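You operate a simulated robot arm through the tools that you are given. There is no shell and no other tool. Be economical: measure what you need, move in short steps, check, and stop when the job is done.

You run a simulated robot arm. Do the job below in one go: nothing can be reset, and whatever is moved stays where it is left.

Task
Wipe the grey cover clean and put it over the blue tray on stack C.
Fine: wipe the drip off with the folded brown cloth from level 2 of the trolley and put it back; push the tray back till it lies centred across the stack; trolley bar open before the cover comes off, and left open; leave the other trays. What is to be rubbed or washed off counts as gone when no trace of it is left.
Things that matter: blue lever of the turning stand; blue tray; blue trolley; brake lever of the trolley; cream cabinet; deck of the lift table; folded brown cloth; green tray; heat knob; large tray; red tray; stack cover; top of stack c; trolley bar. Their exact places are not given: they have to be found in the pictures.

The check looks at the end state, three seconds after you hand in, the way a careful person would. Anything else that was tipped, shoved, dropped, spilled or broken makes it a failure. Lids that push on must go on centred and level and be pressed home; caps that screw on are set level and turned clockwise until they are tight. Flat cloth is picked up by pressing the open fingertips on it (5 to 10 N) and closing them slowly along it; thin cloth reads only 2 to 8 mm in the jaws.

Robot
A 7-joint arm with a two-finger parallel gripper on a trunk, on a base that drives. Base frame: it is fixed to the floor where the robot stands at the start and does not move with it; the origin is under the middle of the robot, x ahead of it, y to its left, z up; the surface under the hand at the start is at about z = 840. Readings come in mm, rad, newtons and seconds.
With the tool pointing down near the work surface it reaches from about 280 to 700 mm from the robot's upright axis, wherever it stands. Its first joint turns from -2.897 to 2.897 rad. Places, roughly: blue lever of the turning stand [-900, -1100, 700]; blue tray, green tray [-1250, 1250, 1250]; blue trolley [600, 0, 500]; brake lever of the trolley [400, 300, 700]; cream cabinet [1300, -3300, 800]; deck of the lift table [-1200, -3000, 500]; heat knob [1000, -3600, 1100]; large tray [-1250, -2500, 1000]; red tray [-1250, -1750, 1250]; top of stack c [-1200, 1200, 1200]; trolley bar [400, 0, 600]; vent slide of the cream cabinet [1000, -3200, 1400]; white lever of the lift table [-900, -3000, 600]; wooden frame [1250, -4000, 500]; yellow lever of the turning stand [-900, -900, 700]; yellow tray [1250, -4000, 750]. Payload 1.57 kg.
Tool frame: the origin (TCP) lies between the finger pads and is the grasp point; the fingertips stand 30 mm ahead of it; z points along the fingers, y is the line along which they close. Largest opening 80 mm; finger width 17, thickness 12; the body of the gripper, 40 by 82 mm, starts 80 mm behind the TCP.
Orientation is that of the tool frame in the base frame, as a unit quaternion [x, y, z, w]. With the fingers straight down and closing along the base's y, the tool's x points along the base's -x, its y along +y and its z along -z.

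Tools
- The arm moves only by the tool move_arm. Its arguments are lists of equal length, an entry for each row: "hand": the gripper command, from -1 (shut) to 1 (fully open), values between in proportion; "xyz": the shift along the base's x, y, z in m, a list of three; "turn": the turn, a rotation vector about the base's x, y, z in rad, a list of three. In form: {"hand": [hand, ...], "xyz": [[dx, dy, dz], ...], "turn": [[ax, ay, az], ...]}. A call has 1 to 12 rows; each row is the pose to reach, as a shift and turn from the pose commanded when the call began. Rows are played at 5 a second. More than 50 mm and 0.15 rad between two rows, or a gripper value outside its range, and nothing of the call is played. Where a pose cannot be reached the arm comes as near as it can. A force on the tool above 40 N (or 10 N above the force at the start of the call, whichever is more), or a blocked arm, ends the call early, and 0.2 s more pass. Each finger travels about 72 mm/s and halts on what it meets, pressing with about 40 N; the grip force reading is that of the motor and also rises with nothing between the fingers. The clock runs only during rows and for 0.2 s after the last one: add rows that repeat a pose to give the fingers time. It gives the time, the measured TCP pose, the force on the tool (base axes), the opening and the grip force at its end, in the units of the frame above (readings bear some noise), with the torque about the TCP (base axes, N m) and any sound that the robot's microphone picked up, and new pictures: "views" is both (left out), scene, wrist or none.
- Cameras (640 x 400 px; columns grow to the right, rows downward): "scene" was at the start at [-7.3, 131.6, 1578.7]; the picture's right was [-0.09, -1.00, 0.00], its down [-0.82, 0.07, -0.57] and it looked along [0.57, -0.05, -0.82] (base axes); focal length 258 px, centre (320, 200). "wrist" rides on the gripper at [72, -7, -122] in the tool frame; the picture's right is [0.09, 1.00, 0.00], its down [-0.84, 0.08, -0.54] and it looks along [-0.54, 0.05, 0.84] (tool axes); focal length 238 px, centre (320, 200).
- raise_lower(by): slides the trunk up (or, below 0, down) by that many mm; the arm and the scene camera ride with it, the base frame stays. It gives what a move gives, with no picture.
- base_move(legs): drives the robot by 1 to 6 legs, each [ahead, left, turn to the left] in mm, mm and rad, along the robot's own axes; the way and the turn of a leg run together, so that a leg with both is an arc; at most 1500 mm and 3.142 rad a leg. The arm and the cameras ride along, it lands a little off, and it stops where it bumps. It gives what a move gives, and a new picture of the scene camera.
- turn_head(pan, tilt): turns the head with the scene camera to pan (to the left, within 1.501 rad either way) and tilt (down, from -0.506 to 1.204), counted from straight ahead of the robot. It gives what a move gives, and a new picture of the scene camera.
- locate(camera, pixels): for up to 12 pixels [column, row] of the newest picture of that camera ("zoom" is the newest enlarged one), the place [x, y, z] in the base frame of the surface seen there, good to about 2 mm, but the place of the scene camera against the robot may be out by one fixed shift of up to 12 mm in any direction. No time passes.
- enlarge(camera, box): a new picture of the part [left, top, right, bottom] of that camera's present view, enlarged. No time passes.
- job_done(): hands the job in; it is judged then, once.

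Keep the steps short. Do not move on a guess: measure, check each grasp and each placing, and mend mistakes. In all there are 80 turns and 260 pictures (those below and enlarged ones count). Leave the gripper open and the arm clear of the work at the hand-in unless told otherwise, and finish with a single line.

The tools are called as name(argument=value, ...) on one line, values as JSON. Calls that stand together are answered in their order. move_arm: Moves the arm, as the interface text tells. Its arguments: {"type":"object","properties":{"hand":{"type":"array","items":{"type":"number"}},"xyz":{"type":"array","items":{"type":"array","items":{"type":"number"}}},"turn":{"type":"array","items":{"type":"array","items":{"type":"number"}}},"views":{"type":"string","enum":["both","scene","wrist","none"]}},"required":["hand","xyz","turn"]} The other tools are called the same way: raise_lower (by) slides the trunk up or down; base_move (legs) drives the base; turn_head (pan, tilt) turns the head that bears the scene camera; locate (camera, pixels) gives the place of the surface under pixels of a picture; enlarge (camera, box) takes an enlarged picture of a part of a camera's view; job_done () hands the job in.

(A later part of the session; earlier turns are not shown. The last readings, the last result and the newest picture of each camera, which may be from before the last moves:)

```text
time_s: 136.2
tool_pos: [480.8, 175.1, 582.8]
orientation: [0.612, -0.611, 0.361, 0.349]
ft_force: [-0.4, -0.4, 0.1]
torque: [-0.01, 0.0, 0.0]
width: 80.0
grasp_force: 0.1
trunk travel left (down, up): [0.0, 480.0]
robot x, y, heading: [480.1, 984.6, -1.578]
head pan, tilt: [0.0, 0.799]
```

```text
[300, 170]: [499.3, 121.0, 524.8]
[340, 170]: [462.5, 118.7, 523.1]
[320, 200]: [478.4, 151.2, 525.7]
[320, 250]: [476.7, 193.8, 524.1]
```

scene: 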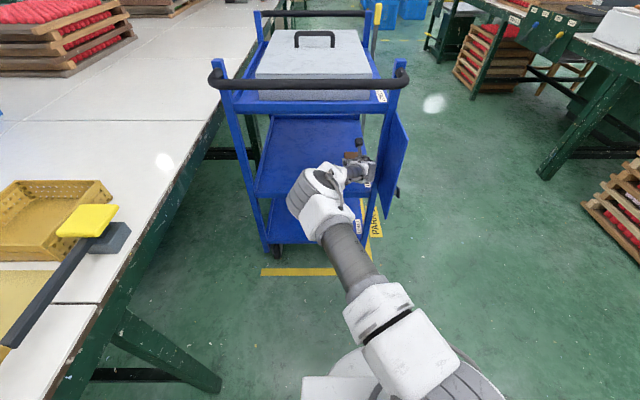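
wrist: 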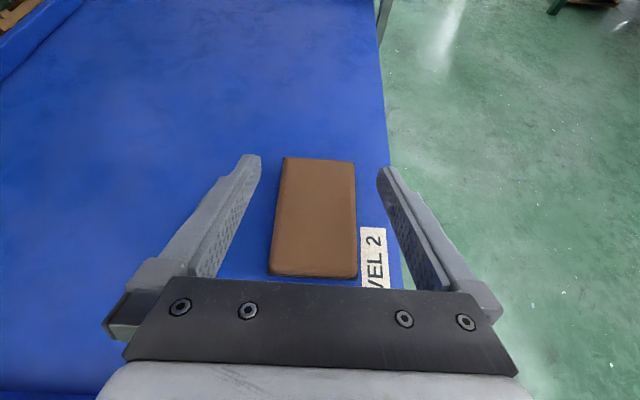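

The cloth lies flat in its old place. I withdraw, back off, raise the trunk, and then look at stack C.

move_arm(hand=[1, 1, 1, 1, 1, 1, 1, 1, 1], xyz=[[0.008, 0.0, 0.012], [0.016, 0.02, 0.015], [0.016, 0.06, 0.015], [0.016, 0.1, 0.015], [0.016, 0.14, 0.015], [0.016, 0.18, 0.015], [0.016, 0.22, 0.015], [0.016, 0.26, 0.015], [0.016, 0.3, 0.02]], turn=[[0, 0, 0], [0, 0, 0], [0, 0, 0], [0, 0, 0], [0, 0, 0], [0, 0, 0], [0, 0, 0], [0, 0, 0], [0, 0, 0]], views="none")

base_move(legs=[[-220, 0, 0]])

raise_lower(by=400)

move_arm(hand=[1, 1, 1, 1, 1, 1, 1, 1], xyz=[[0, 0.01, 0], [0, 0.02, 0], [0, 0.03, 0], [0, 0.04, 0], [0, 0.05, 0], [0, 0.06, 0], [0, 0.07, 0], [0, 0.08, 0]], turn=[[0.14, 0, 0], [0.28, 0, 0], [0.42, 0, 0], [0.56, 0, 0], [0.7, 0, 0], [0.84, 0, 0], [0.98, 0, 0], [1.047, 0, 0]], views="scene")

```text
time_s: 138.2
tool_pos: [499.4, 474.6, 605.4]
orientation: [-0.61, 0.612, -0.361, -0.351]
ft_force: [0.2, -0.2, 0.1]
torque: [-0.02, 0.01, 0.01]
width: 79.9
grasp_force: 0.1
trunk travel left (down, up): [0.0, 480.0]
robot x, y, heading: [474.5, 988.5, -1.578]
head pan, tilt: [0.0, 0.799]
```

```text
time_s: 140.4
tool_pos: [501.9, 706.9, 605.6]
orientation: [-0.611, 0.611, -0.361, -0.35]
ft_force: [-0.8, 0.9, -0.2]
torque: [-0.01, 0.01, 0.02]
width: 80.1
grasp_force: 0.1
trunk travel left (down, up): [0.0, 480.0]
robot x, y, heading: [475.3, 1220.1, -1.567]
head pan, tilt: [0.0, 0.799]
```

scene: 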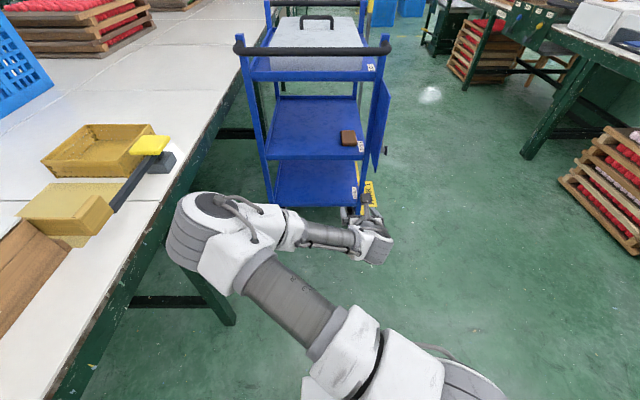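

```text
time_s: 144.2
tool_pos: [502.1, 707.3, 1007.4]
orientation: [-0.61, 0.611, -0.362, -0.351]
ft_force: [-0.4, 0.0, -0.2]
torque: [-0.01, 0.04, 0.01]
width: 79.7
grasp_force: 0.1
trunk travel left (down, up): [-400.0, 80.0]
robot x, y, heading: [480.0, 1221.3, -1.572]
head pan, tilt: [0.0, 0.799]
```

```text
time_s: 146.0
tool_pos: [502.5, 785.7, 1005.8]
orientation: [-0.705, 0.709, -0.007, 0.003]
ft_force: [0.3, 0.0, -0.1]
torque: [0.03, -0.02, 0.02]
width: 79.8
grasp_force: 0.0
trunk travel left (down, up): [-400.0, 80.0]
robot x, y, heading: [475.9, 1217.4, -1.574]
head pan, tilt: [0.0, 0.799]
```

scene: 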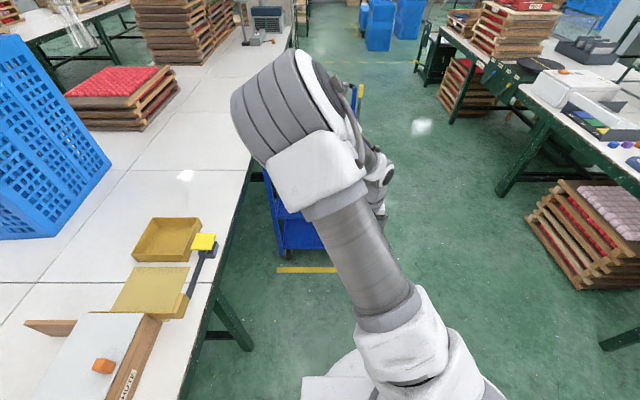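

The tool points down again. I unroll the half turn (back to the starting arm shape).

move_arm(hand=[1, 1, 1, 1, 1, 1, 1, 1, 1, 1, 1, 1], xyz=[[0, 0, 0.02], [0, 0, 0.04], [0, 0, 0.06], [0, 0, 0.08], [0, 0, 0.1], [0, 0, 0.12], [0, 0, 0.14], [0, 0, 0.15], [0, 0, 0.15], [0, 0, 0.15], [0, 0, 0.15], [0, 0, 0.15]], turn=[[0, 0, -0.14], [0, 0, -0.28], [0, 0, -0.42], [0, 0, -0.56], [0, 0, -0.7], [0, 0, -0.84], [0, 0, -0.98], [0, 0, -1.12], [0, 0, -1.26], [0, 0, -1.4], [0, 0, -1.5], [0, 0, -1.57]], views="none")

move_arm(hand=[1, 1, 1, 1, 1, 1, 1, 1, 1, 1, 1, 1], xyz=[[0, 0, 0], [0, 0, 0], [0, 0, 0], [0, 0, 0], [0, 0, 0], [0, 0, 0], [0, 0, 0], [0, 0, 0], [0, 0, 0], [0, 0, 0], [0, 0, 0], [0, 0, 0]], turn=[[0, 0, -0.14], [0, 0, -0.28], [0, 0, -0.42], [0, 0, -0.56], [0, 0, -0.7], [0, 0, -0.84], [0, 0, -0.98], [0, 0, -1.12], [0, 0, -1.26], [0, 0, -1.4], [0, 0, -1.5], [0, 0, -1.568]], views="none")

base_move(legs=[[0, 0, -1.571], [500, 0, 0]])

turn_head(pan=0.1, tilt=0.35)

```text
time_s: 148.6
tool_pos: [501.7, 787.4, 1155.9]
orientation: [0.004, 1.0, -0.008, -0.004]
ft_force: [0.0, -0.6, -0.1]
torque: [0.02, -0.01, 0.01]
width: 80.3
grasp_force: 0.1
trunk travel left (down, up): [-400.0, 80.0]
robot x, y, heading: [478.4, 1217.3, -1.573]
head pan, tilt: [0.0, 0.799]
```

```text
time_s: 151.2
tool_pos: [501.6, 787.7, 1155.9]
orientation: [0.709, 0.705, -0.003, -0.008]
ft_force: [-0.7, -0.8, 0.3]
torque: [-0.01, -0.01, 0.02]
width: 79.8
grasp_force: 0.0
trunk travel left (down, up): [-400.0, 80.0]
robot x, y, heading: [475.1, 1218.0, -1.574]
head pan, tilt: [0.0, 0.799]
```

```text
time_s: 160.1
tool_pos: [-445.4, 1190.0, 1154.4]
orientation: [1.0, -0.001, 0.004, -0.008]
ft_force: [-0.3, -0.5, 0.1]
torque: [-0.02, 0.03, -0.01]
width: 79.9
grasp_force: 0.2
trunk travel left (down, up): [-400.0, 80.0]
robot x, y, heading: [-11.3, 1216.6, -3.134]
head pan, tilt: [0.0, 0.799]
```

scene: 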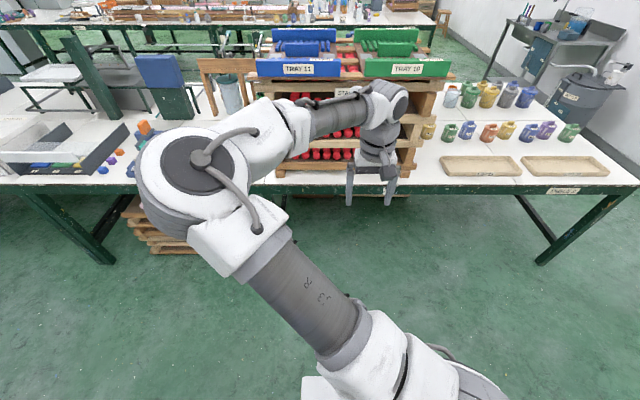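

```text
time_s: 160.9
tool_pos: [-444.1, 1189.6, 1155.8]
orientation: [1.0, -0.001, 0.003, -0.008]
ft_force: [0.5, -1.1, -0.1]
torque: [0.01, 0.0, 0.01]
width: 80.2
grasp_force: 0.1
trunk travel left (down, up): [-400.0, 80.0]
robot x, y, heading: [-12.5, 1219.1, -3.14]
head pan, tilt: [0.099, 0.351]
```

scene: 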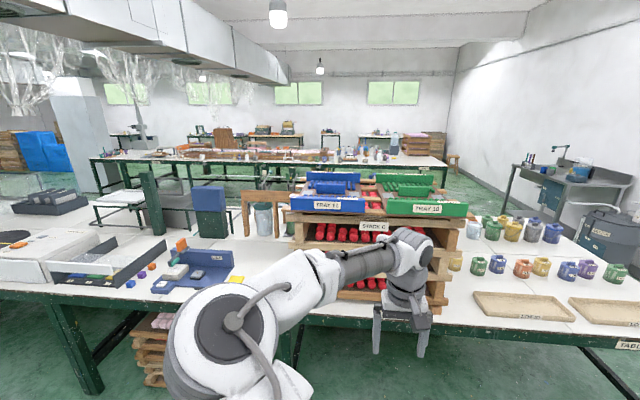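

Stack C carries a blue tray (TRAY 11) and a green tray (TRAY 10). I enlarge and measure.

enlarge(camera="scene", box=[270, 150, 490, 290])

locate(camera="scene", pixels=[[289, 202], [314, 212], [365, 212], [385, 213], [466, 216], [307, 172], [359, 175], [375, 174], [434, 176], [372, 225], [288, 214], [340, 198]])

```text
2.86 times, centred on (380, 220) of scene
```

zoom: 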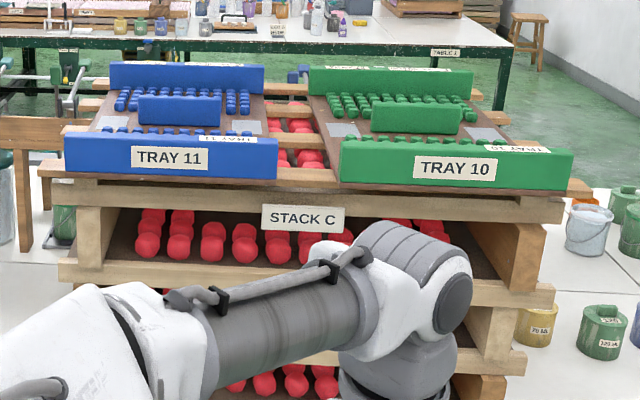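

```text
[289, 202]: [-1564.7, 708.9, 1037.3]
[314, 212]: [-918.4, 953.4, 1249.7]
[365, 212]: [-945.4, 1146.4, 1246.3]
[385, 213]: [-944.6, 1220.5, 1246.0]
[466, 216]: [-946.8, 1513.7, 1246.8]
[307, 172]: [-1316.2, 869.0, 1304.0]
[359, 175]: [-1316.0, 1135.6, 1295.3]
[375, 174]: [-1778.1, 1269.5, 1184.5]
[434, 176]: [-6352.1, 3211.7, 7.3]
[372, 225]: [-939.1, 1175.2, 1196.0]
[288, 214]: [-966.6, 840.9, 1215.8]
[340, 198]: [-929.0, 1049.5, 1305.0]
```

I drive 250 mm closer, raise the arm out of the view and measure again.

move_arm(hand=[1, 1, 1, 1, 1], xyz=[[0.03, 0.03, 0.03], [0.06, 0.06, 0.06], [0.08, 0.09, 0.09], [0.08, 0.12, 0.12], [0.08, 0.16, 0.14]], turn=[[0, 0, 0], [0, 0, 0], [0, 0, 0], [0, 0, 0], [0, 0, 0]], views="none")

raise_lower(by=80)

base_move(legs=[[250, 0, 0]])

turn_head(pan=0.2, tilt=0.5)

```text
refused: row 1 steps farther than a row can; nothing moved
```

```text
time_s: 162.1
tool_pos: [-444.0, 1190.1, 1237.3]
orientation: [1.0, 0.0, 0.003, -0.009]
ft_force: [0.1, 0.0, 0.0]
torque: [-0.03, 0.0, 0.0]
width: 80.2
grasp_force: 0.0
trunk travel left (down, up): [-480.0, 0.0]
robot x, y, heading: [-8.4, 1215.7, -3.145]
head pan, tilt: [0.099, 0.351]
```

```text
time_s: 164.4
tool_pos: [-697.2, 1185.8, 1236.6]
orientation: [1.0, 0.003, 0.003, -0.008]
ft_force: [-0.3, 0.3, -0.3]
torque: [0.02, -0.06, 0.0]
width: 80.4
grasp_force: 0.0
trunk travel left (down, up): [-480.0, 0.0]
robot x, y, heading: [-264.7, 1214.9, -3.135]
head pan, tilt: [0.099, 0.351]
```

scene: 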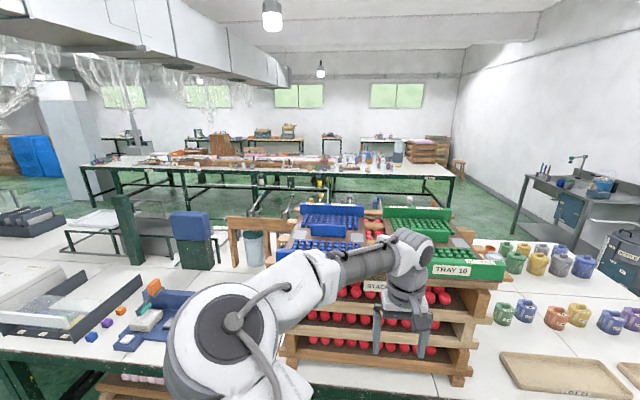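

```text
time_s: 165.1
tool_pos: [-695.1, 1185.7, 1237.2]
orientation: [1.0, 0.002, 0.004, -0.008]
ft_force: [0.2, 1.0, 0.1]
torque: [0.01, 0.0, 0.0]
width: 79.9
grasp_force: 0.2
trunk travel left (down, up): [-480.0, 0.0]
robot x, y, heading: [-269.1, 1218.9, -3.134]
head pan, tilt: [0.201, 0.499]
```

scene: 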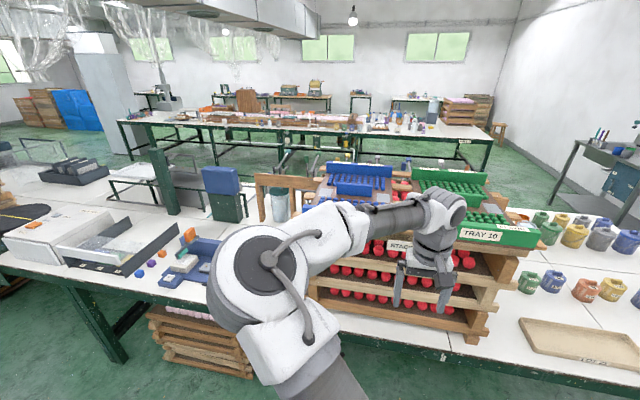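

The arm blocks the head's view, so I raise the hand and use the wrist camera from above.

move_arm(hand=[1, 1, 1, 1, 1, 1, 1], xyz=[[0, -0.02, 0.04], [0, -0.04, 0.08], [-0.01, -0.06, 0.12], [-0.02, -0.08, 0.16], [-0.03, -0.1, 0.2], [-0.04, -0.12, 0.23], [-0.06, -0.14, 0.25]], turn=[[0, 0, 0], [0, 0, 0], [0, 0, 0], [0, 0, 0], [0, 0, 0], [0, 0, 0], [0, 0, 0]])

```text
time_s: 166.7
tool_pos: [-757.1, 1045.8, 1489.6]
orientation: [1.0, 0.002, 0.005, -0.008]
ft_force: [-0.5, -0.1, -0.1]
torque: [0.0, 0.0, 0.0]
width: 80.1
grasp_force: 0.1
trunk travel left (down, up): [-480.0, 0.0]
robot x, y, heading: [-262.4, 1213.8, -3.135]
head pan, tilt: [0.201, 0.499]
```

scene: 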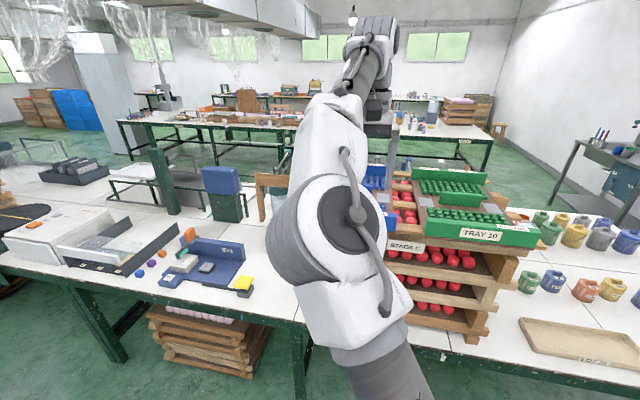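
wrist: 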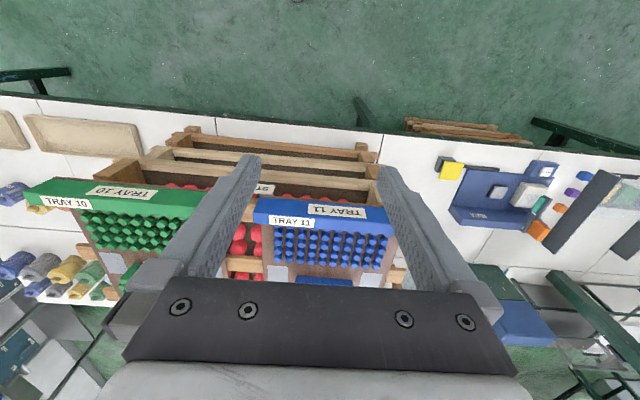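

I move the hand further over the trays so that both lie in the free upper half of the wrist view.

move_arm(hand=[1, 1, 1, 1, 1, 1, 1], xyz=[[-0.04, 0.015, 0], [-0.08, 0.025, 0], [-0.12, 0.035, 0], [-0.16, 0.045, 0], [-0.2, 0.05, 0], [-0.22, 0.05, 0], [-0.22, 0.05, 0]], turn=[[0, 0, 0], [0, 0, 0], [0, 0, 0], [0, 0, 0], [0, 0, 0], [0, 0, 0], [0, 0, 0]])

enlarge(camera="wrist", box=[80, 0, 560, 300])

```text
time_s: 168.3
tool_pos: [-877.8, 1126.9, 1425.7]
orientation: [1.0, 0.004, 0.004, -0.008]
ft_force: [0.1, -0.1, 0.2]
torque: [0.0, -0.02, 0.0]
width: 80.1
grasp_force: 0.0
out of reach, approached as far as the arm can: row 1, 2, 3, 4, 5, 6, 7
trunk travel left (down, up): [-480.0, 0.0]
robot x, y, heading: [-268.6, 1215.6, -3.131]
head pan, tilt: [0.201, 0.499]
```

scene: 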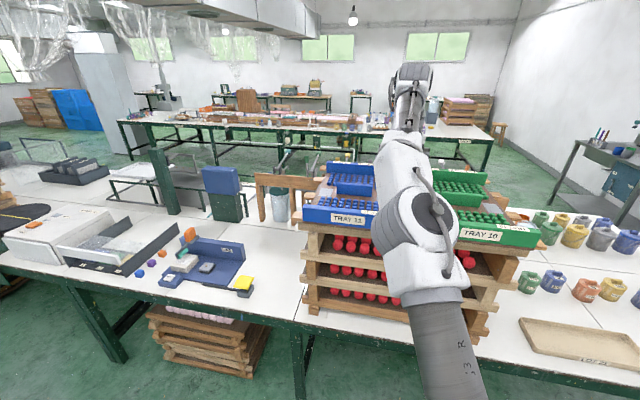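
wrist: 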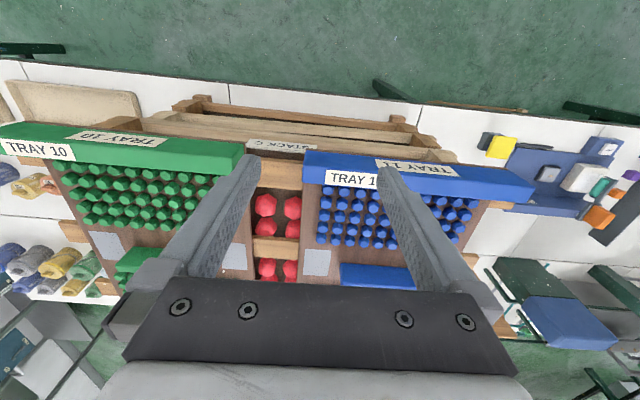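

```text
1.33 times, centred on (320, 150) of wrist
```

zoom: 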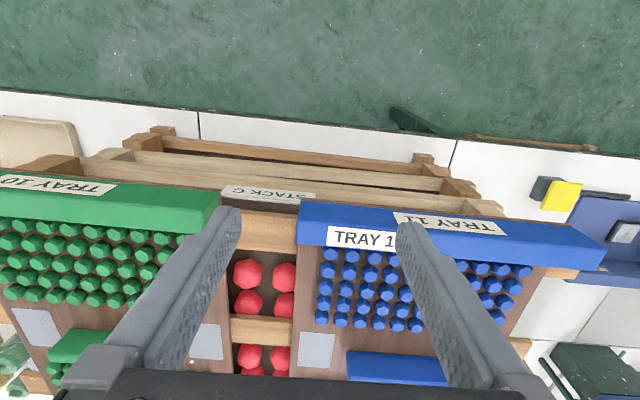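

The head now sees the blue tray well. I measure there and in the wrist view.

locate(camera="zoom", pixels=[[300, 205], [300, 240], [600, 240], [600, 262], [450, 228], [215, 195], [215, 225], [100, 210], [255, 205], [262, 235], [470, 208], [560, 275]])

enlarge(camera="scene", box=[290, 150, 410, 270])

locate(camera="zoom", pixels=[[50, 185], [60, 220], [50, 240], [280, 210], [280, 260], [180, 45], [300, 65], [170, 75], [290, 90], [200, 95], [90, 170], [50, 255]])

```text
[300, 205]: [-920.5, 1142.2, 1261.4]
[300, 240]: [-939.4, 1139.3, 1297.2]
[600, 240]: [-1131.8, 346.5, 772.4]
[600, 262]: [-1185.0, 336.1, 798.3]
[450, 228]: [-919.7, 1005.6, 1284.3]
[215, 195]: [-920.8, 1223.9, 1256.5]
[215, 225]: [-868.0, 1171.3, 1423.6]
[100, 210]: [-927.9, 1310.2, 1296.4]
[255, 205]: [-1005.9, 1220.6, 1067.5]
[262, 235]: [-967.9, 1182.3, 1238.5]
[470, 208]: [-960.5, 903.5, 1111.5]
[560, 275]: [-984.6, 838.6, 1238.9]
```

```text
3.33 times, centred on (350, 210) of scene
```

zoom: 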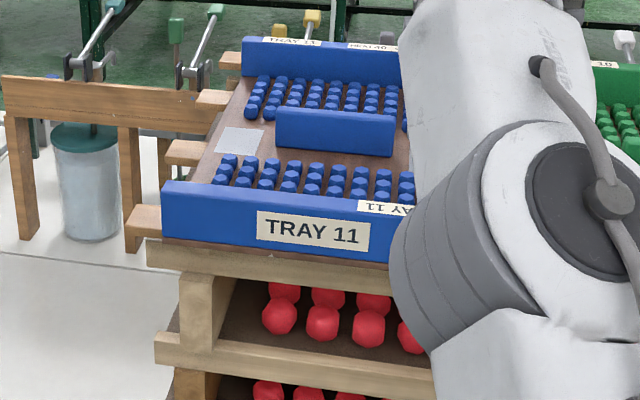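

```text
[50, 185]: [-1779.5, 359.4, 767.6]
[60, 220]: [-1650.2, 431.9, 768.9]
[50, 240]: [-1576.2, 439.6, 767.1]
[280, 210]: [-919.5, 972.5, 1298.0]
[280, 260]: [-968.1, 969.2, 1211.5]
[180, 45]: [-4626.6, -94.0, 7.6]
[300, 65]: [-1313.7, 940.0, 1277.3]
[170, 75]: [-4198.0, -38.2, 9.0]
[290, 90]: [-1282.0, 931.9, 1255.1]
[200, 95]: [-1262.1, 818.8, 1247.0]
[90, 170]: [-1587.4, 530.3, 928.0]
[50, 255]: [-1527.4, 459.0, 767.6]
```

I measure the slat stubs showing left of the tray (front slat near (145,222), back slat near (228,62)) to get the stack's depth, plus tray wall edges.

locate(camera="zoom", pixels=[[135, 212], [150, 208], [145, 228], [172, 145], [185, 155], [204, 97], [212, 95], [225, 58], [232, 56], [230, 70], [248, 42], [260, 60]])

enlarge(camera="scene", box=[310, 150, 380, 230])

```text
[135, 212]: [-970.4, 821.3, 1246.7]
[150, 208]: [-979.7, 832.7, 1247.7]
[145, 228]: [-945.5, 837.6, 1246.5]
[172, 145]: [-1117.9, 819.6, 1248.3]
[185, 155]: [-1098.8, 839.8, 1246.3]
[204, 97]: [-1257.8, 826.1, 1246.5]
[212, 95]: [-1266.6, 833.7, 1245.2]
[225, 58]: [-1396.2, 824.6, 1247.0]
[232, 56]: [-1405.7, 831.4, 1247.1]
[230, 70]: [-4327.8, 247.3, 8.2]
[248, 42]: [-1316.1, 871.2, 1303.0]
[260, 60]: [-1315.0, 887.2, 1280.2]
```

```text
5.00 times, centred on (345, 190) of scene
```

zoom: 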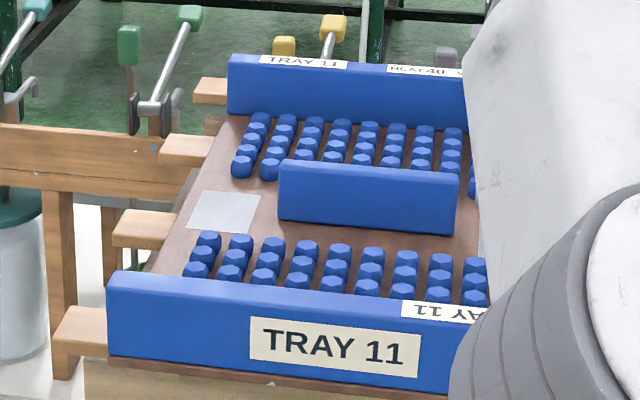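

locate(camera="zoom", pixels=[[86, 310], [65, 333], [132, 214], [118, 238], [181, 136], [164, 157], [208, 80], [198, 98], [110, 274], [232, 58], [290, 65], [280, 200]])

locate(camera="wrist", pixels=[[306, 172], [306, 156], [530, 202], [533, 188], [418, 185], [250, 147], [253, 158], [30, 145], [120, 150], [262, 175], [262, 190], [480, 205]])

```text
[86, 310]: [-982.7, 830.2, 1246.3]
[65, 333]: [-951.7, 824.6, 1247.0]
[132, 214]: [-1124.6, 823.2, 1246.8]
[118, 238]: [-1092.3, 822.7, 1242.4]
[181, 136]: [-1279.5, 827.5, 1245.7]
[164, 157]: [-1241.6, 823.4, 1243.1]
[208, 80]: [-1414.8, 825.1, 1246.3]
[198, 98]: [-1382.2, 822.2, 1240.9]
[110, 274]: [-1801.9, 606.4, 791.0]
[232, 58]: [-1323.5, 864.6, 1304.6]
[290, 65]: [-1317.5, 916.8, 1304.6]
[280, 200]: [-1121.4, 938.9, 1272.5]
```

```text
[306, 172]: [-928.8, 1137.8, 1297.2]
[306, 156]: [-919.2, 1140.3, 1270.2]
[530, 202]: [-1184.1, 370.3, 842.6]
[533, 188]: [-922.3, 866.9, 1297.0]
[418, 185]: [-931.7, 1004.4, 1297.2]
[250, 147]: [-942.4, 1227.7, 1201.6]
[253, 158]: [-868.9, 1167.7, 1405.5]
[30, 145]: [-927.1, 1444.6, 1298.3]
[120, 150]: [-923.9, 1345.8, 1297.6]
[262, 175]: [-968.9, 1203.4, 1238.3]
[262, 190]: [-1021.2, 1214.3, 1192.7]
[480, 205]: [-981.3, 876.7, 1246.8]
```

Slats run x −945…−1418 (centre ≈ −1181). Blue tray: front face −919, back ≈ −1340 (centre ≈ −1130). So it must go back about 51 mm, front face to ≈ −970. I reposition the robot so that it faces the tray's middle (y≈1000).

move_arm(hand=[1, 1, 1, 1], xyz=[[0.04, 0, 0], [0.08, 0.01, 0], [0.12, 0.02, 0], [0.16, 0.03, 0]], turn=[[0, 0, 0], [0, 0, 0], [0, 0, 0], [0, 0, 0]], views="none")

base_move(legs=[[0, 205, 0], [100, 0, 0]])

```text
time_s: 169.3
tool_pos: [-721.5, 1149.7, 1425.6]
orientation: [1.0, 0.003, 0.003, -0.008]
ft_force: [0.5, 0.0, -0.2]
torque: [0.0, -0.01, 0.0]
width: 79.9
grasp_force: 0.1
trunk travel left (down, up): [-480.0, 0.0]
robot x, y, heading: [-265.9, 1211.1, -3.134]
head pan, tilt: [0.201, 0.499]
```

```text
time_s: 172.4
tool_pos: [-820.3, 940.4, 1425.3]
orientation: [1.0, 0.008, 0.003, -0.007]
ft_force: [0.4, 0.0, 0.2]
torque: [0.05, 0.01, 0.0]
width: 80.2
grasp_force: 0.0
trunk travel left (down, up): [-480.0, 0.0]
robot x, y, heading: [-362.4, 1010.4, -3.122]
head pan, tilt: [0.201, 0.499]
```

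scene: 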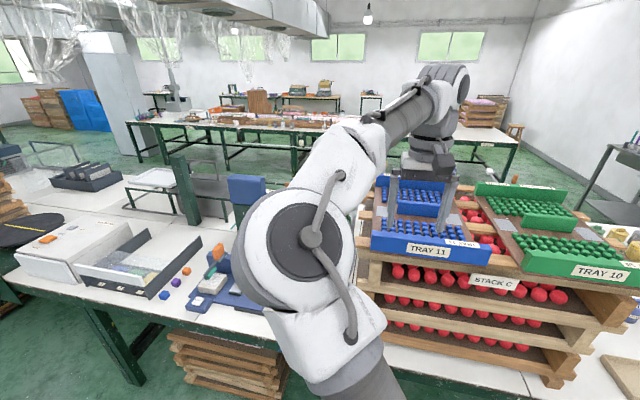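

I move to y=1000 in front of the tray and down to z≈1288 (tips 1258, above the slats), still 40 mm short of the wall.

move_arm(hand=[1, 1, 1, 1, 1, 1], xyz=[[-0.01, 0.03, -0.015], [-0.02, 0.06, -0.03], [-0.03, 0.06, -0.065], [-0.04, 0.06, -0.1], [-0.045, 0.06, -0.125], [-0.045, 0.06, -0.137]], turn=[[0, 0, -0.008], [0, 0, -0.016], [0, 0, -0.016], [0, 0, -0.016], [0, 0, -0.016], [0, 0, -0.016]])

locate(camera="wrist", pixels=[[320, 200], [320, 215], [320, 230], [270, 210], [360, 210], [320, 170]])

```text
time_s: 173.8
tool_pos: [-864.5, 1000.5, 1290.2]
orientation: [1.0, 0.0, 0.004, -0.009]
ft_force: [-0.2, 0.0, -0.2]
torque: [-0.02, -0.01, 0.0]
width: 80.0
grasp_force: 0.0
trunk travel left (down, up): [-480.0, 0.0]
robot x, y, heading: [-366.8, 1006.0, -3.123]
head pan, tilt: [0.201, 0.499]
```

scene: 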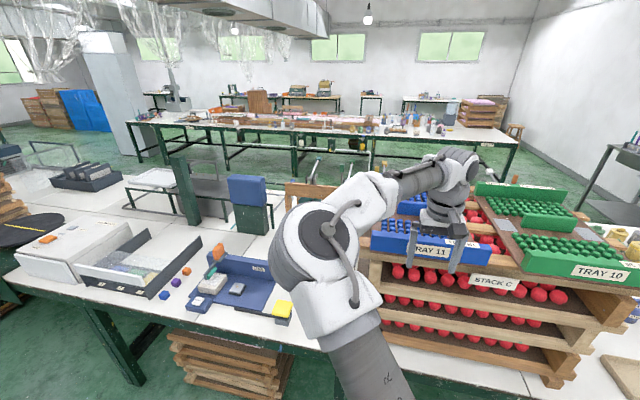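
wrist: 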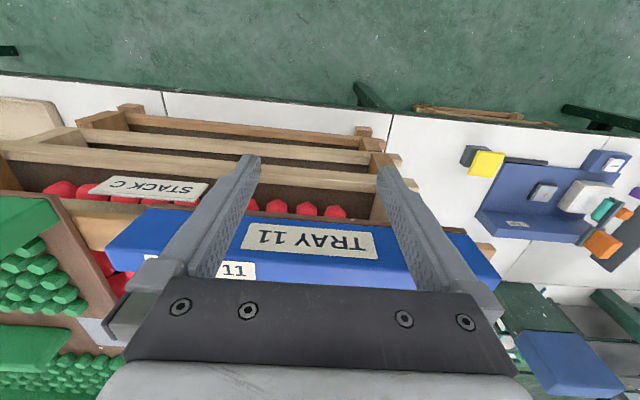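

```text
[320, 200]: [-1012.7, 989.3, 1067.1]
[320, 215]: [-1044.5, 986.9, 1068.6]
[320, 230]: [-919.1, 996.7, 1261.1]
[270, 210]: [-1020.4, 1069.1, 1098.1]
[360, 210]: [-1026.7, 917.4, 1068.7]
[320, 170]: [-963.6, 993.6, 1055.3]
```

Wall face confirmed at x≈−919. I push gently, first to about 15 mm short of the goal.

move_arm(hand=[1, 1, 1, 1, 1, 1, 1, 1, 1, 1, 1], xyz=[[-0.015, 0, 0], [-0.03, 0, 0], [-0.04, 0, 0], [-0.046, 0, 0], [-0.052, 0, 0], [-0.058, 0, 0], [-0.064, 0, 0], [-0.07, 0, 0], [-0.076, 0, 0], [-0.082, 0, 0], [-0.082, 0, 0]], turn=[[0, 0, 0], [0, 0, 0], [0, 0, 0], [0, 0, 0], [0, 0, 0], [0, 0, 0], [0, 0, 0], [0, 0, 0], [0, 0, 0], [0, 0, 0], [0, 0, 0]])

enlarge(camera="wrist", box=[60, 100, 540, 300])

```text
time_s: 176.2
tool_pos: [-946.5, 998.8, 1287.7]
orientation: [1.0, -0.001, 0.004, -0.007]
ft_force: [3.1, -0.6, 0.3]
torque: [-0.04, 0.01, 0.02]
width: 80.0
grasp_force: 0.0
trunk travel left (down, up): [-480.0, 0.0]
robot x, y, heading: [-365.1, 1010.9, -3.121]
head pan, tilt: [0.201, 0.499]
```

scene: 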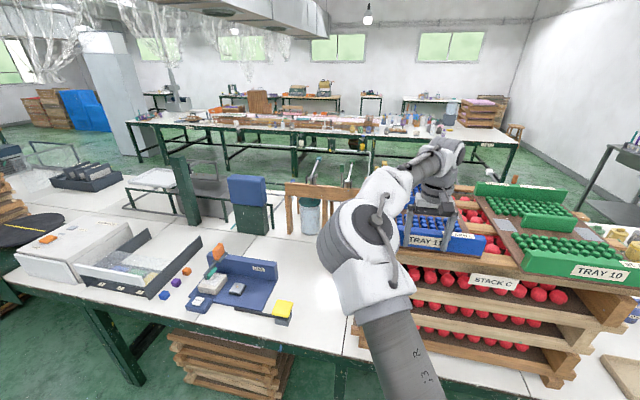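
wrist: 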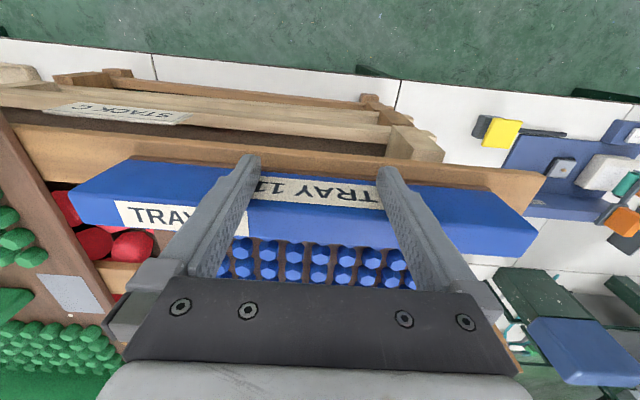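

```text
1.33 times, centred on (300, 200) of wrist
```

zoom: 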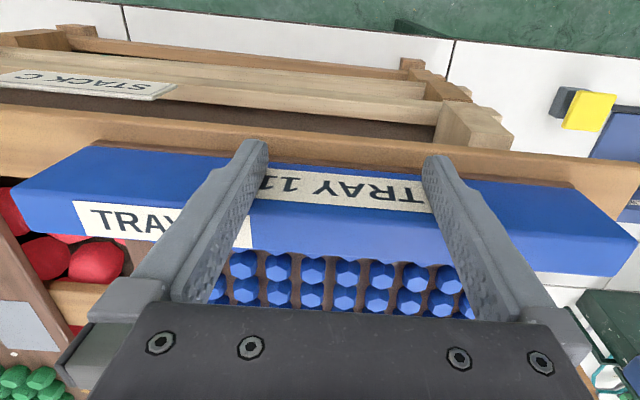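

It slides well (3 N). I measure tray face, wall ends and slat edge now.

locate(camera="zoom", pixels=[[100, 152], [350, 178], [560, 195], [20, 188], [85, 148], [632, 238], [590, 195], [350, 150], [350, 145], [560, 158], [30, 115], [200, 200]])

```text
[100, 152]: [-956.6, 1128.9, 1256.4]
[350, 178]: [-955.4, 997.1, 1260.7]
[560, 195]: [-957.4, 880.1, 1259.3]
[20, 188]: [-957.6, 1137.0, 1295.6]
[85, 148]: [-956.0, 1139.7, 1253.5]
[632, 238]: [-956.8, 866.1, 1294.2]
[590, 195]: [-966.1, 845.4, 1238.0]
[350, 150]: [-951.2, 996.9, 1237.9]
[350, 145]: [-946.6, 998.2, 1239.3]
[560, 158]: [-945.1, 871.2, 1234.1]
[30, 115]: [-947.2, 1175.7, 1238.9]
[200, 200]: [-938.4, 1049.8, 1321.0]
```

Front face is at −956, square; 15–16 mm remain. I push on 15 mm, then back away and measure both ends.

move_arm(hand=[1, 1, 1, 1, 1, 1, 1, 1, 1, 1], xyz=[[-0.004, 0, 0], [-0.008, 0, 0], [-0.012, 0, 0], [-0.0155, 0, 0], [-0.0155, 0, 0], [0.005, 0, 0], [0.03, 0, 0], [0.06, 0, 0], [0.09, 0, 0.02], [0.11, 0.04, 0.04]], turn=[[0, 0, 0], [0, 0, 0], [0, 0, 0], [0, 0, 0], [0, 0, 0], [0, 0, 0], [0, 0, 0], [0, 0, 0], [0, 0, 0], [0, 0, 0]], views="scene")

enlarge(camera="scene", box=[360, 150, 520, 270])

```text
time_s: 178.4
tool_pos: [-838.5, 1039.1, 1326.1]
orientation: [1.0, 0.0, 0.003, -0.007]
ft_force: [0.1, 0.2, -0.2]
torque: [0.01, 0.01, -0.04]
width: 79.9
grasp_force: 0.0
trunk travel left (down, up): [-480.0, 0.0]
robot x, y, heading: [-365.4, 1009.3, -3.121]
head pan, tilt: [0.201, 0.499]
```

scene: 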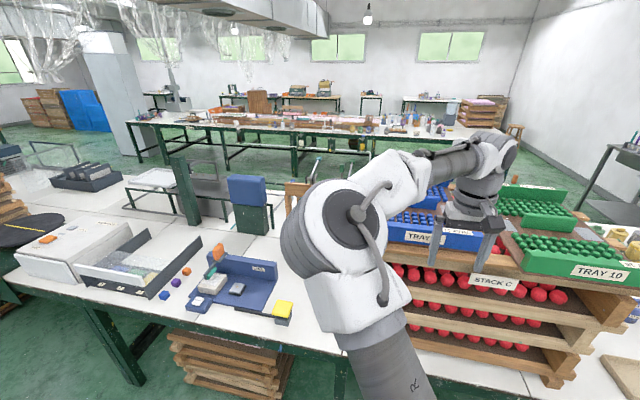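

```text
3.33 times, centred on (440, 210) of scene
```

zoom: 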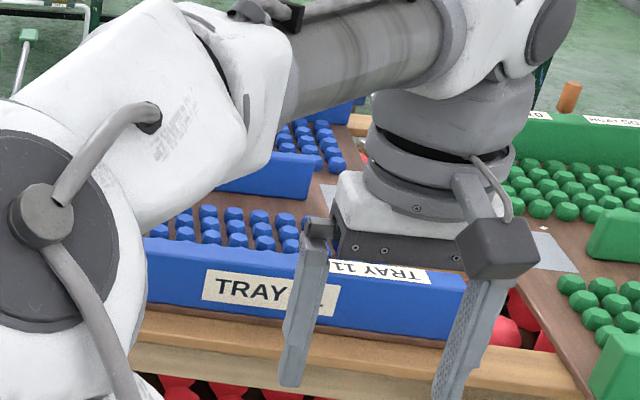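

To see the tray's back end I back off, move left, and look over at it.

base_move(legs=[[-130, 0, 0], [0, 560, 0]])

turn_head(pan=-0.75, tilt=0.4)

enlarge(camera="scene", box=[260, 140, 420, 260])

```text
time_s: 184.0
tool_pos: [-701.9, 499.0, 1326.0]
orientation: [1.0, -0.004, 0.003, -0.007]
ft_force: [-0.6, -0.5, 0.1]
torque: [0.0, 0.02, 0.03]
width: 80.1
grasp_force: 0.2
trunk travel left (down, up): [-480.0, 0.0]
robot x, y, heading: [-229.1, 468.6, -3.131]
head pan, tilt: [0.201, 0.499]
```

scene: 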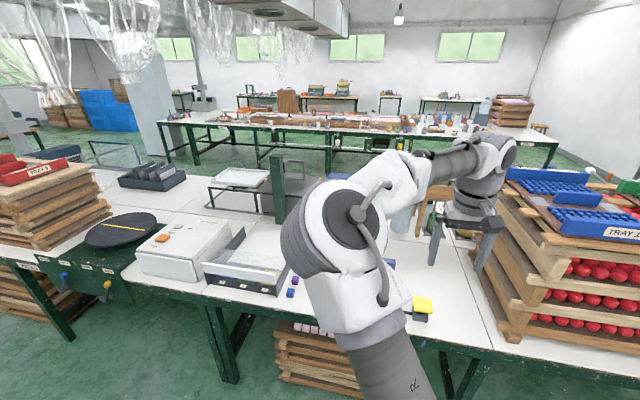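

```text
time_s: 185.3
tool_pos: [-702.2, 498.5, 1325.1]
orientation: [1.0, -0.004, 0.003, -0.007]
ft_force: [0.2, 0.1, -0.3]
torque: [-0.01, 0.01, -0.04]
width: 80.2
grasp_force: 0.1
trunk travel left (down, up): [-480.0, 0.0]
robot x, y, heading: [-230.0, 469.0, -3.122]
head pan, tilt: [-0.75, 0.4]
```

scene: 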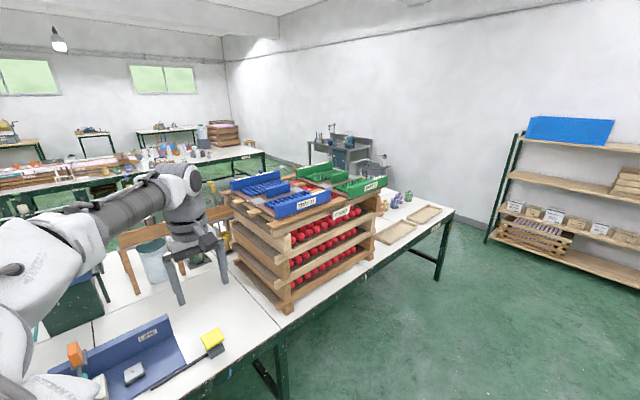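

```text
3.33 times, centred on (340, 200) of scene
```

zoom: 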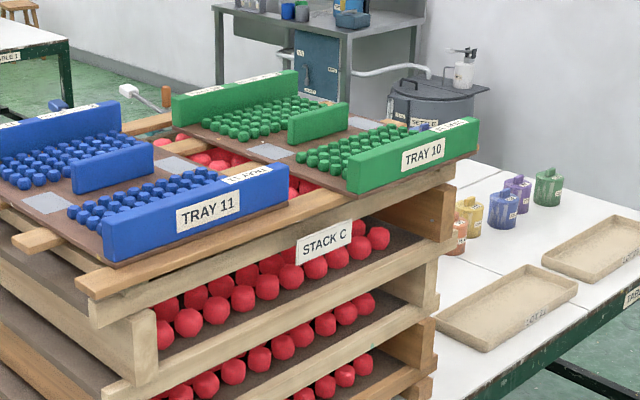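

enlarge(camera="scene", box=[215, 160, 335, 235])

locate(camera="zoom", pixels=[[230, 245], [320, 230], [420, 290], [290, 260], [80, 110], [200, 80], [72, 135], [100, 150], [60, 125], [300, 160], [250, 300], [40, 135]])

```text
5.33 times, centred on (275, 198) of scene
```

zoom: 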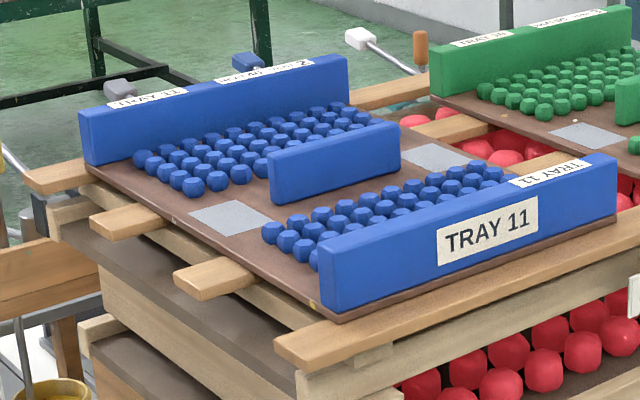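

```text
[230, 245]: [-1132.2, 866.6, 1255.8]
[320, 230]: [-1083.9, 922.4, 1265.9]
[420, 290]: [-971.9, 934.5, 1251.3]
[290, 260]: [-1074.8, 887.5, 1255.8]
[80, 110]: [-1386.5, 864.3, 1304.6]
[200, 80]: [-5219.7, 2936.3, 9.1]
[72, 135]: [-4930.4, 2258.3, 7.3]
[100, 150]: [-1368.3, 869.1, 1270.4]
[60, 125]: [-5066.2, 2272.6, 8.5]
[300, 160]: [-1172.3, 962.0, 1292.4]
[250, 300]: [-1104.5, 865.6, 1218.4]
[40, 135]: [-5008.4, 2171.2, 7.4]
```

locate(camera="zoom", pixels=[[28, 174], [60, 163], [45, 185], [282, 340], [310, 330], [300, 355], [620, 245], [500, 290], [336, 314], [84, 165], [332, 245], [345, 60]])

```text
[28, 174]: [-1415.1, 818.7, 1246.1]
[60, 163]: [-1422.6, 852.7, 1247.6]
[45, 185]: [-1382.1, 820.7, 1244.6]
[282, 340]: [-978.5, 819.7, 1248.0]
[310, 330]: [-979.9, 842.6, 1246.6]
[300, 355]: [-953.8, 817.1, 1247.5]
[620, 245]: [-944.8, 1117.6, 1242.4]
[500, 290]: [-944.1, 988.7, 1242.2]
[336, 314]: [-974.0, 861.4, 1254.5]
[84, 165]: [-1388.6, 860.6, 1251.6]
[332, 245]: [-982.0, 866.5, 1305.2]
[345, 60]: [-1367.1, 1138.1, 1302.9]
```

Stack spans −944…−1423 (centre −1183); the tray −971…−1390 (centre −1181, y centre ≈1001): centred. Now I drive to the trolley front for the cover.

base_move(legs=[[0, 0, 3.122], [0, -460, 0], [200, 0, 0]])

turn_head(pan=0.0, tilt=0.8)

```text
time_s: 200.7
tool_pos: [438.2, -52.7, 1325.7]
orientation: [0.022, 1.0, -0.007, -0.004]
ft_force: [0.5, 1.1, -0.8]
torque: [0.03, 0.03, -0.01]
width: 79.9
grasp_force: 0.0
trunk travel left (down, up): [-480.0, 0.0]
robot x, y, heading: [-33.1, -6.8, -0.027]
head pan, tilt: [-0.75, 0.4]
```

scene: 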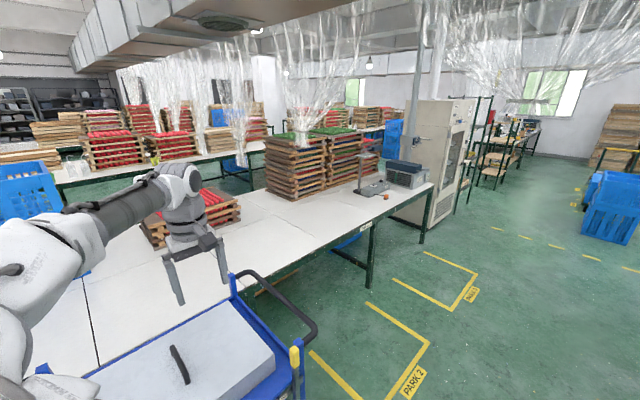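

```text
time_s: 201.8
tool_pos: [438.7, -53.6, 1325.6]
orientation: [0.022, 1.0, -0.006, -0.004]
ft_force: [-0.8, -0.5, 0.8]
torque: [0.0, 0.0, -0.03]
width: 79.9
grasp_force: 0.0
trunk travel left (down, up): [-480.0, 0.0]
robot x, y, heading: [-34.1, -1.0, -0.024]
head pan, tilt: [0.0, 0.799]
```

scene: 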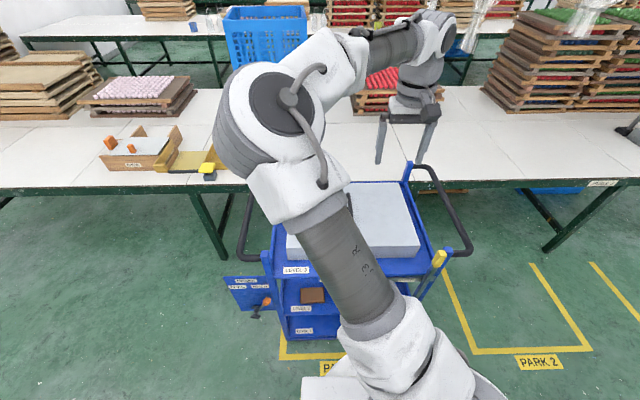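

I move the hand over the cover's handle (about (617,5)), straighten its yaw and look with the wrist camera.

move_arm(hand=[1, 1, 1, 1, 1, 1, 1, 1], xyz=[[0.0, 0.01, -0.045], [0.02, 0.02, -0.085], [0.03, 0.03, -0.125], [0.045, 0.04, -0.16], [0.06, 0.055, -0.19], [0.09, 0.058, -0.22], [0.12, 0.058, -0.25], [0.15, 0.058, -0.27]], turn=[[0, 0, 0.01], [0, 0, 0.02], [0, 0, 0.03], [0, 0, 0.044], [0, 0, 0.044], [0, 0, 0.044], [0, 0, 0.044], [0, 0, 0.044]], views="wrist")

enlarge(camera="wrist", box=[80, 60, 560, 320])

```text
time_s: 203.6
tool_pos: [588.0, 5.6, 1054.8]
orientation: [0.0, 1.0, -0.007, -0.004]
ft_force: [0.7, 0.0, -0.3]
torque: [0.02, -0.01, -0.01]
width: 80.0
grasp_force: 0.0
trunk travel left (down, up): [-480.0, 0.0]
robot x, y, heading: [-34.6, -6.5, -0.03]
head pan, tilt: [0.0, 0.799]
```

wrist: 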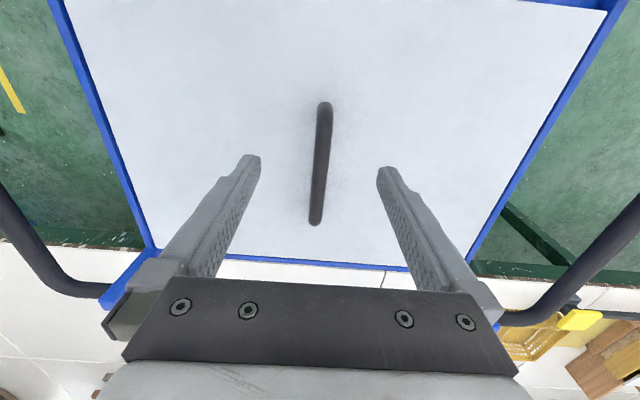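

```text
1.33 times, centred on (320, 190) of wrist
```

zoom: 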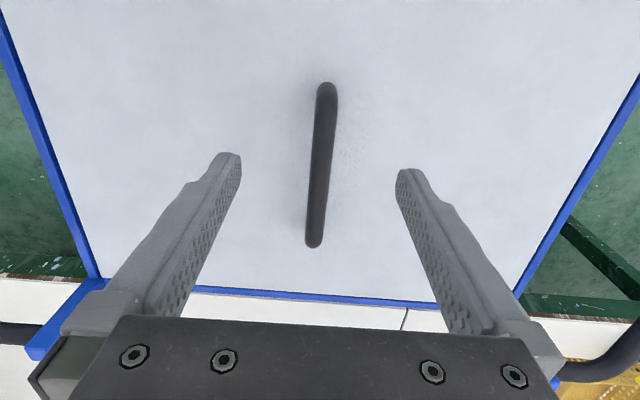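

locate(camera="wrist", pixels=[[325, 106], [323, 120], [320, 165], [316, 205], [315, 220], [150, 238], [408, 262], [465, 252], [606, 16], [66, 8], [300, 252], [220, 245]])

```text
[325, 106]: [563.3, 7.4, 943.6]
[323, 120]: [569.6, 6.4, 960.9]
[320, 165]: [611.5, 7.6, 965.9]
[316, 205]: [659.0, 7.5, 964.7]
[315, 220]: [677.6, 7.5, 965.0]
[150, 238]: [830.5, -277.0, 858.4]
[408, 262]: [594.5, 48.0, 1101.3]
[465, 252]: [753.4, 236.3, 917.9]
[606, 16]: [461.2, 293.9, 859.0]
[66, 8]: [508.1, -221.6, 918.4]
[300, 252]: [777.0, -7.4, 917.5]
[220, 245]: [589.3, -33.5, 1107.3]
```

Handle: x 562–682, y 7.5, top z 965; cover x 468–779, y −221…235. Before lifting I check how far the robot's base reaches ahead, since the stack will need a close stand.

turn_head(pan=0.0, tilt=1.2)

move_arm(hand=[1, 1, 1, 1, 1, 1], xyz=[[0.034, 0.002, -0.02], [0.034, 0.002, -0.04], [0.034, 0.002, -0.06], [0.034, 0.002, -0.08], [0.034, 0.002, -0.093], [0.034, 0.002, -0.098]], turn=[[0, 0, 0], [0, 0, 0], [0, 0, 0], [0, 0, 0], [0, 0, 0], [0, 0, 0]])

```text
time_s: 204.5
tool_pos: [588.0, 7.3, 1055.8]
orientation: [-0.001, 1.0, -0.007, -0.003]
ft_force: [-0.9, 0.3, -0.2]
torque: [-0.01, -0.01, -0.02]
width: 80.0
grasp_force: 0.1
trunk travel left (down, up): [-480.0, 0.0]
robot x, y, heading: [-33.3, -3.8, -0.026]
head pan, tilt: [0.0, 1.201]
```

scene: 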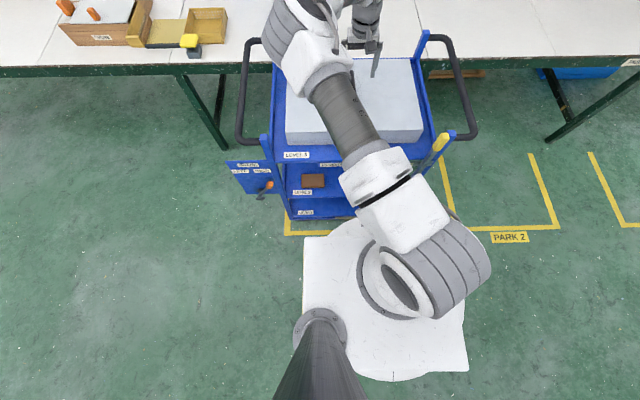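

```text
time_s: 205.9
tool_pos: [622.3, 6.8, 958.6]
orientation: [0.0, 1.0, -0.007, -0.003]
ft_force: [-0.1, -0.6, -1.3]
torque: [0.03, 0.0, 0.0]
width: 80.3
grasp_force: 0.1
trunk travel left (down, up): [-480.0, 0.0]
robot x, y, heading: [-38.2, -5.0, -0.027]
head pan, tilt: [0.0, 1.201]
```

scene: 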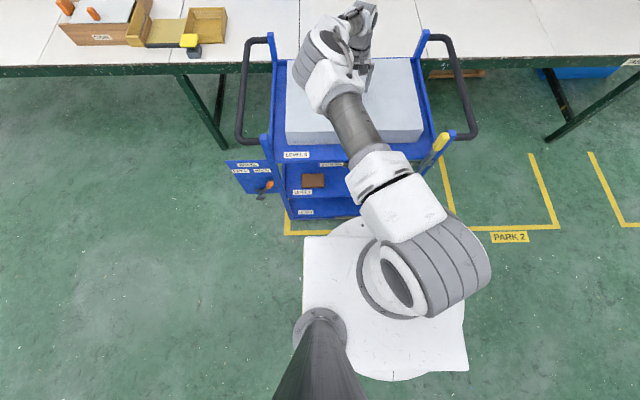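
wrist: 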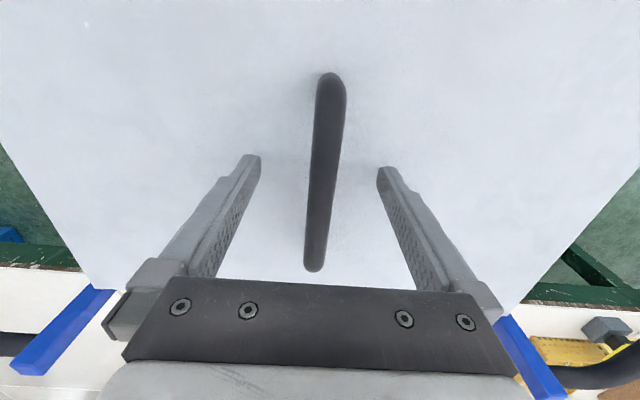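

locate(camera="scene", pixels=[[350, 224], [345, 230], [308, 240], [306, 300], [320, 350], [400, 376], [464, 366], [460, 320], [395, 370]])

locate(camera="wrist", pixels=[[330, 90], [325, 150], [315, 230], [314, 260], [316, 268], [100, 288], [512, 312]])

```text
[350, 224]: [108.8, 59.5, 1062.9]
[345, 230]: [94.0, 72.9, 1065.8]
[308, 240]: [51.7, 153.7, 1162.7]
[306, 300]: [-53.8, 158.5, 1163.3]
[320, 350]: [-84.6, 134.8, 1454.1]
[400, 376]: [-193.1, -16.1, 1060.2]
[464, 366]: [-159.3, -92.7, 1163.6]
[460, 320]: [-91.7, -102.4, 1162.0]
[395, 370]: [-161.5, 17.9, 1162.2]
```

```text
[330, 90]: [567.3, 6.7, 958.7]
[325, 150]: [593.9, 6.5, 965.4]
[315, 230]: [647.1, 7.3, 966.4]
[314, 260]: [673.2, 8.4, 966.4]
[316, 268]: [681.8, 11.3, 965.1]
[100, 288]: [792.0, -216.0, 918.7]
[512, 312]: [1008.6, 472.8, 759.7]
```

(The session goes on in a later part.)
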